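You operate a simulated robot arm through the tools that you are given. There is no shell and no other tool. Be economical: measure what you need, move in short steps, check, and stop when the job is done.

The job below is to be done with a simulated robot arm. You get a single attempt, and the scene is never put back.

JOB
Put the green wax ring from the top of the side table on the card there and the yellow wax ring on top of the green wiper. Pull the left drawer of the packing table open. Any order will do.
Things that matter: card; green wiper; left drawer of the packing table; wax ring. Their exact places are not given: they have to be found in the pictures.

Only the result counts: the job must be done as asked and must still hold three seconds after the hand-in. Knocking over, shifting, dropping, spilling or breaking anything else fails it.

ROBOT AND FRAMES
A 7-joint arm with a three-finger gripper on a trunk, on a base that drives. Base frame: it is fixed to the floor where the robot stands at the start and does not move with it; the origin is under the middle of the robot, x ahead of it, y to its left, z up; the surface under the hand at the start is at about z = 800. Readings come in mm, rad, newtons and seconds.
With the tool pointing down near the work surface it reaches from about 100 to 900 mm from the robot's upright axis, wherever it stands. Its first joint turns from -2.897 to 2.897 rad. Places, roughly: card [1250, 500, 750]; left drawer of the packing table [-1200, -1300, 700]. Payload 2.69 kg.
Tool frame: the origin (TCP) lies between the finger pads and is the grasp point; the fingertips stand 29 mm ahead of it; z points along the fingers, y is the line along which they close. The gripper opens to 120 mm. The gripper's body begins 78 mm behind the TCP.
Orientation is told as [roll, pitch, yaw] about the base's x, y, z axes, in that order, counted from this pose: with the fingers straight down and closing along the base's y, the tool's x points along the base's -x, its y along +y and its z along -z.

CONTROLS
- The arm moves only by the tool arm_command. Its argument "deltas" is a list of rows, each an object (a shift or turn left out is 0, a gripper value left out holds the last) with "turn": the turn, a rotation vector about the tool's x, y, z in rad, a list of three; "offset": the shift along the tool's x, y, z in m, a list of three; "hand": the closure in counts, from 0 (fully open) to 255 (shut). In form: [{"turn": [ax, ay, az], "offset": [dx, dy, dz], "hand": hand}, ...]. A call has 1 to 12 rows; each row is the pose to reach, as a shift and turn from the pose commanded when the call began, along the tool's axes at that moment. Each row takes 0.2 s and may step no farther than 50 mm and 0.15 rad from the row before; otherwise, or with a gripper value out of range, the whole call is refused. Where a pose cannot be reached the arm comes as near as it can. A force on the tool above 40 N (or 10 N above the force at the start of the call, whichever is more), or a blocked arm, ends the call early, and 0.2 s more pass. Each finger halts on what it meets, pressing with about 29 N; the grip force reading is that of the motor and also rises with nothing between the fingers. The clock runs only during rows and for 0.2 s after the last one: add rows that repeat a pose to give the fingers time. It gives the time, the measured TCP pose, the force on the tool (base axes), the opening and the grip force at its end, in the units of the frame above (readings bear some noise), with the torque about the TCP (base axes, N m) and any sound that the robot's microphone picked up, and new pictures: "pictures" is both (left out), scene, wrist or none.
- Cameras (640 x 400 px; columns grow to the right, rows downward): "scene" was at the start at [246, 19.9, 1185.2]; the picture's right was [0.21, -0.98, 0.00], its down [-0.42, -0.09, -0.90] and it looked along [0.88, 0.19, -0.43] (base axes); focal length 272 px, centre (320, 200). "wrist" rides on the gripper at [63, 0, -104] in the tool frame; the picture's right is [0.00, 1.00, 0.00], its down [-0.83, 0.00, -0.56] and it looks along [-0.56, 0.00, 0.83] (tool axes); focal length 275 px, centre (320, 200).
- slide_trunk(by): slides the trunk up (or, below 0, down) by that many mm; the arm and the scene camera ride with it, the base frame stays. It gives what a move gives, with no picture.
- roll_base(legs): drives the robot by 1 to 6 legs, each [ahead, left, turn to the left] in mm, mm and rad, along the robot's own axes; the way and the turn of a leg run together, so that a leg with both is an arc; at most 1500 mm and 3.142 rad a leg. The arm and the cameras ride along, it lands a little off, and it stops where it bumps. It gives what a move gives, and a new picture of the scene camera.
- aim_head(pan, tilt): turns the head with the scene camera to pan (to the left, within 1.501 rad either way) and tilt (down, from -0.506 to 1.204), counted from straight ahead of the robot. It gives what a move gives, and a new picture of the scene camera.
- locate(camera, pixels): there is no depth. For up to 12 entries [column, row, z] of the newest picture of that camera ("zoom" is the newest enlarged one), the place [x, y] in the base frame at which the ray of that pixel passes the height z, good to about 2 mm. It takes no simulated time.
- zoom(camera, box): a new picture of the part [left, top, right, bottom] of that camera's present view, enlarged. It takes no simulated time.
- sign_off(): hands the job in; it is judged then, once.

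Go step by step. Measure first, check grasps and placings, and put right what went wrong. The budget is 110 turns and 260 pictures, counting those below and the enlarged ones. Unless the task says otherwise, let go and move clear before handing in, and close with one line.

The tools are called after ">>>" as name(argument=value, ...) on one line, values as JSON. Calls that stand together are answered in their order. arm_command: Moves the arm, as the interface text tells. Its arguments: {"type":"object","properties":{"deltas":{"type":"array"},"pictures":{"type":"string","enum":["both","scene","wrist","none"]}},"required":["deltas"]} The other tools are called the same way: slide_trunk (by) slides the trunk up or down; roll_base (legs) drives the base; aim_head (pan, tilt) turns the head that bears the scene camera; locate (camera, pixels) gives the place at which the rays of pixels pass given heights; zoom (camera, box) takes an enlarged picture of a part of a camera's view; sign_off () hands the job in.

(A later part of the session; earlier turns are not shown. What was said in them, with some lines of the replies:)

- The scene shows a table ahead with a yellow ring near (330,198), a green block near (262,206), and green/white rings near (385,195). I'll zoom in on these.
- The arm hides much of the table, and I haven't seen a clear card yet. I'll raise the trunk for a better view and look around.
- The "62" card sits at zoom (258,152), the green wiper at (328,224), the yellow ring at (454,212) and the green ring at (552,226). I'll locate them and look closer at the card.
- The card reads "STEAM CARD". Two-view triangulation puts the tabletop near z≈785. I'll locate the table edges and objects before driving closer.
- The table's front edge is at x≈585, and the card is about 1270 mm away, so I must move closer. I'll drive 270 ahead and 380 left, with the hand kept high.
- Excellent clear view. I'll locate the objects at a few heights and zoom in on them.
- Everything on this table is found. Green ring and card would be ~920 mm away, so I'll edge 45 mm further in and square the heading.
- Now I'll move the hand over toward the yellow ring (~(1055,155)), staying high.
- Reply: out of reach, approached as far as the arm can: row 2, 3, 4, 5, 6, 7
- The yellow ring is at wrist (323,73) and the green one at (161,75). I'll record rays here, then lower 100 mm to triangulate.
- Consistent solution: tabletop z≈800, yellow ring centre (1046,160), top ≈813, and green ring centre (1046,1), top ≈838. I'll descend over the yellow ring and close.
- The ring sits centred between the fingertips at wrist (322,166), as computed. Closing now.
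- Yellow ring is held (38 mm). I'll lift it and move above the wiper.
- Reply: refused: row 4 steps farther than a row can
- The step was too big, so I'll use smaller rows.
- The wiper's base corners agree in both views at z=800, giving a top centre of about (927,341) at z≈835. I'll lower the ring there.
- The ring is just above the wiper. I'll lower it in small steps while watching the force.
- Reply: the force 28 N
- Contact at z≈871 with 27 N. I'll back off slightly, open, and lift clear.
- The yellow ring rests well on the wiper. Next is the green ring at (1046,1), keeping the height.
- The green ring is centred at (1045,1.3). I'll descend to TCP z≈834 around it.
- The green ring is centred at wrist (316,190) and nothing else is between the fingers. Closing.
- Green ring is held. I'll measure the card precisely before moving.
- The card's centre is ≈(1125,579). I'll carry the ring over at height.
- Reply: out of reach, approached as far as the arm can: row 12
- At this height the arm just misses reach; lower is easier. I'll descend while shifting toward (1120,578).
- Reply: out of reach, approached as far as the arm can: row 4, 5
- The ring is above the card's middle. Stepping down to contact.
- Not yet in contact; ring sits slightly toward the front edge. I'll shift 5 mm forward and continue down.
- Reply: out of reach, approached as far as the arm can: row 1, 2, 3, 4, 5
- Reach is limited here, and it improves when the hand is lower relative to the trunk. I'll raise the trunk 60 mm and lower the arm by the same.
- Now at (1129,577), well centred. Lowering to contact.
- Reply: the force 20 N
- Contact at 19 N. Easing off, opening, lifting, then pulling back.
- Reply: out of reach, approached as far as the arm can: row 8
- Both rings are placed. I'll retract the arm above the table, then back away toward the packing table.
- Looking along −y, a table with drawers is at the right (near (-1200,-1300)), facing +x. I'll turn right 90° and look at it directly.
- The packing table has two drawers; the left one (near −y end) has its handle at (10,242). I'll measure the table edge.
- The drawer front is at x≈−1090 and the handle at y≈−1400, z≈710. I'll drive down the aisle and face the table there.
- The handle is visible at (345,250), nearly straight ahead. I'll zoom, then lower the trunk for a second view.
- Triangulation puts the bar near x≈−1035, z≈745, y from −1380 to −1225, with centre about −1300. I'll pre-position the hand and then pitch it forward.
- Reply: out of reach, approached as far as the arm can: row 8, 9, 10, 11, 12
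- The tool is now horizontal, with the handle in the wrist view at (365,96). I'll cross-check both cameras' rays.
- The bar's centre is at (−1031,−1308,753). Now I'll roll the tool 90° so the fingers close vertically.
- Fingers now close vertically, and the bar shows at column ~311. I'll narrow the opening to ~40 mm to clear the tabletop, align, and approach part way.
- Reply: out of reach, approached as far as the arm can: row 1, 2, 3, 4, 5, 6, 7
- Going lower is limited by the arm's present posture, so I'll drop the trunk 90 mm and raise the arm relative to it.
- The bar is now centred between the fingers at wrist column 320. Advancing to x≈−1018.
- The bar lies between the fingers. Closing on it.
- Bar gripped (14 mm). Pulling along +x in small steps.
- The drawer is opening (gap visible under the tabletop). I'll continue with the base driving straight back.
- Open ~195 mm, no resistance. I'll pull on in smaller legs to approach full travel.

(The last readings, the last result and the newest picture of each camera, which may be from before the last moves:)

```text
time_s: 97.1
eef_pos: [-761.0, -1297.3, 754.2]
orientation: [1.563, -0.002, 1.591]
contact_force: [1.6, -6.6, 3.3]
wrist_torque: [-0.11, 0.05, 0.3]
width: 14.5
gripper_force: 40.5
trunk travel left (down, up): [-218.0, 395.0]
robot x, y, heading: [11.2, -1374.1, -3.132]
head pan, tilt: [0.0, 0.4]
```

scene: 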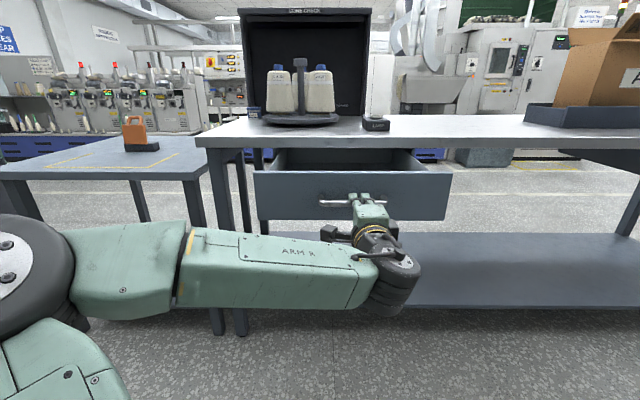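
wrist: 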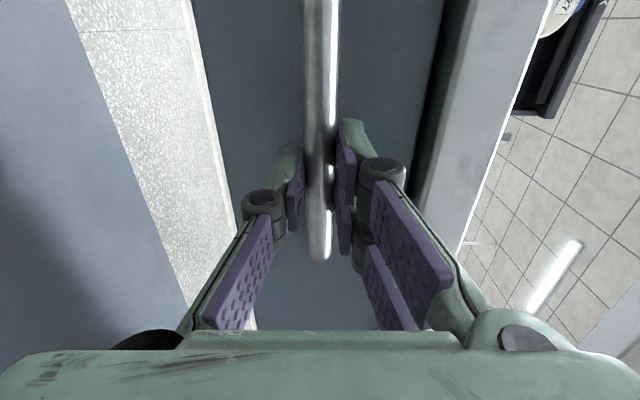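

About 255 mm open. I'll pull gently with the arm (force-guarded) to see whether the stop is near.

>>> arm_command(deltas=[{"offset": [0, 0, -0.01]}, {"offset": [0.0004, 0, -0.02]}, {"offset": [0.0006, 0, -0.03]}, {"offset": [0.0008, 0, -0.04]}, {"offset": [0.001, 0, -0.05]}, {"offset": [0.001, 0, -0.05]}], pictures="scene")

```text
time_s: 98.5
eef_pos: [-709.5, -1297.2, 753.9]
orientation: [1.563, 0.0, 1.597]
contact_force: [0.7, -10.6, -5.4]
wrist_torque: [-0.13, -0.07, -0.46]
width: 14.5
gripper_force: 41.0
trunk travel left (down, up): [-218.0, 395.0]
robot x, y, heading: [12.3, -1372.1, -3.133]
head pan, tilt: [0.0, 0.4]
```

scene: 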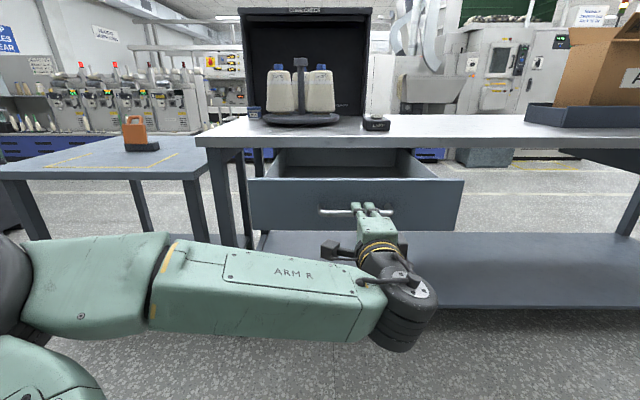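

Over 300 mm open, which is wide open. I'll release the bar and back straight off.

>>> arm_command(deltas=[{"hand": 170}, {"hand": 170}, {"hand": 170}, {"hand": 170}], pictures="wrist")

>>> roll_base(legs=[[-150, 0, 0]])

>>> zoom(camera="scene", box=[180, 60, 500, 260])

```text
time_s: 99.5
eef_pos: [-710.0, -1295.6, 754.4]
orientation: [1.564, 0.001, 1.592]
contact_force: [-0.2, -0.3, -0.3]
wrist_torque: [-0.01, 0.0, 0.0]
width: 39.9
gripper_force: 0.0
trunk travel left (down, up): [-218.0, 395.0]
robot x, y, heading: [12.0, -1376.6, -3.133]
head pan, tilt: [0.0, 0.4]
```

wrist: 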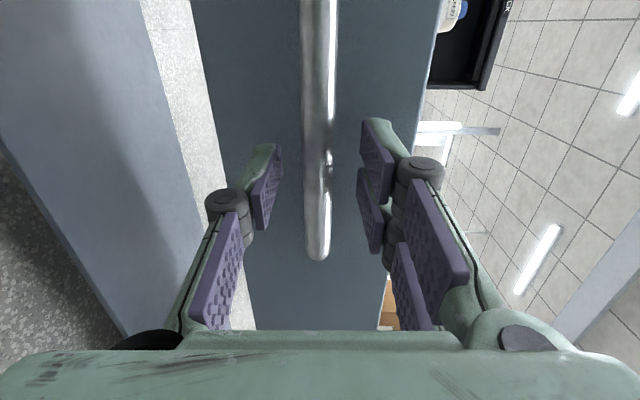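

```text
time_s: 100.8
eef_pos: [-562.6, -1295.6, 754.8]
orientation: [1.565, 0.0, 1.593]
contact_force: [-0.4, -0.6, -0.9]
wrist_torque: [-0.01, -0.01, 0.01]
width: 39.9
gripper_force: 0.0
trunk travel left (down, up): [-218.0, 395.0]
robot x, y, heading: [156.1, -1372.0, -3.13]
head pan, tilt: [0.0, 0.4]
```

scene: 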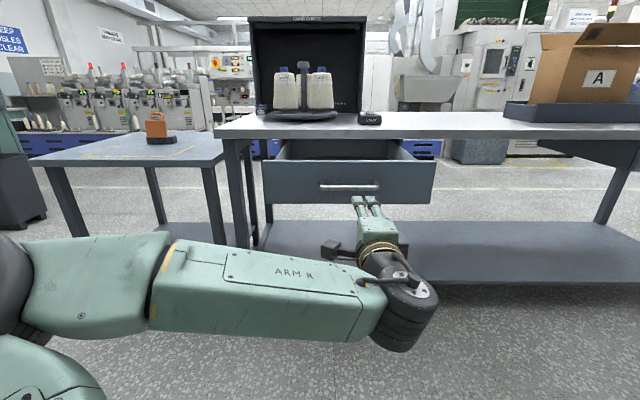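

```text
2.00 times, centred on (340, 160) of scene
```

zoom: 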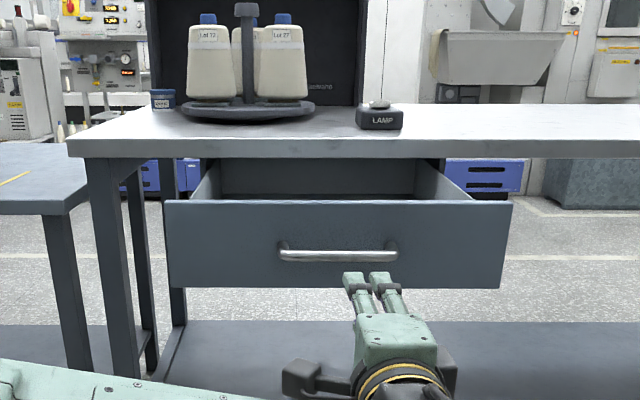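

The drawer stands wide open, the hand is clear of it, and both rings were seen resting in place, so I'm handing in.

>>> sign_off()

```text
The job is handed in.
```

The job is handed in: the green wax ring is on the card, the yellow wax ring is on the green wiper, and the packing table's left drawer is open about 300 mm.
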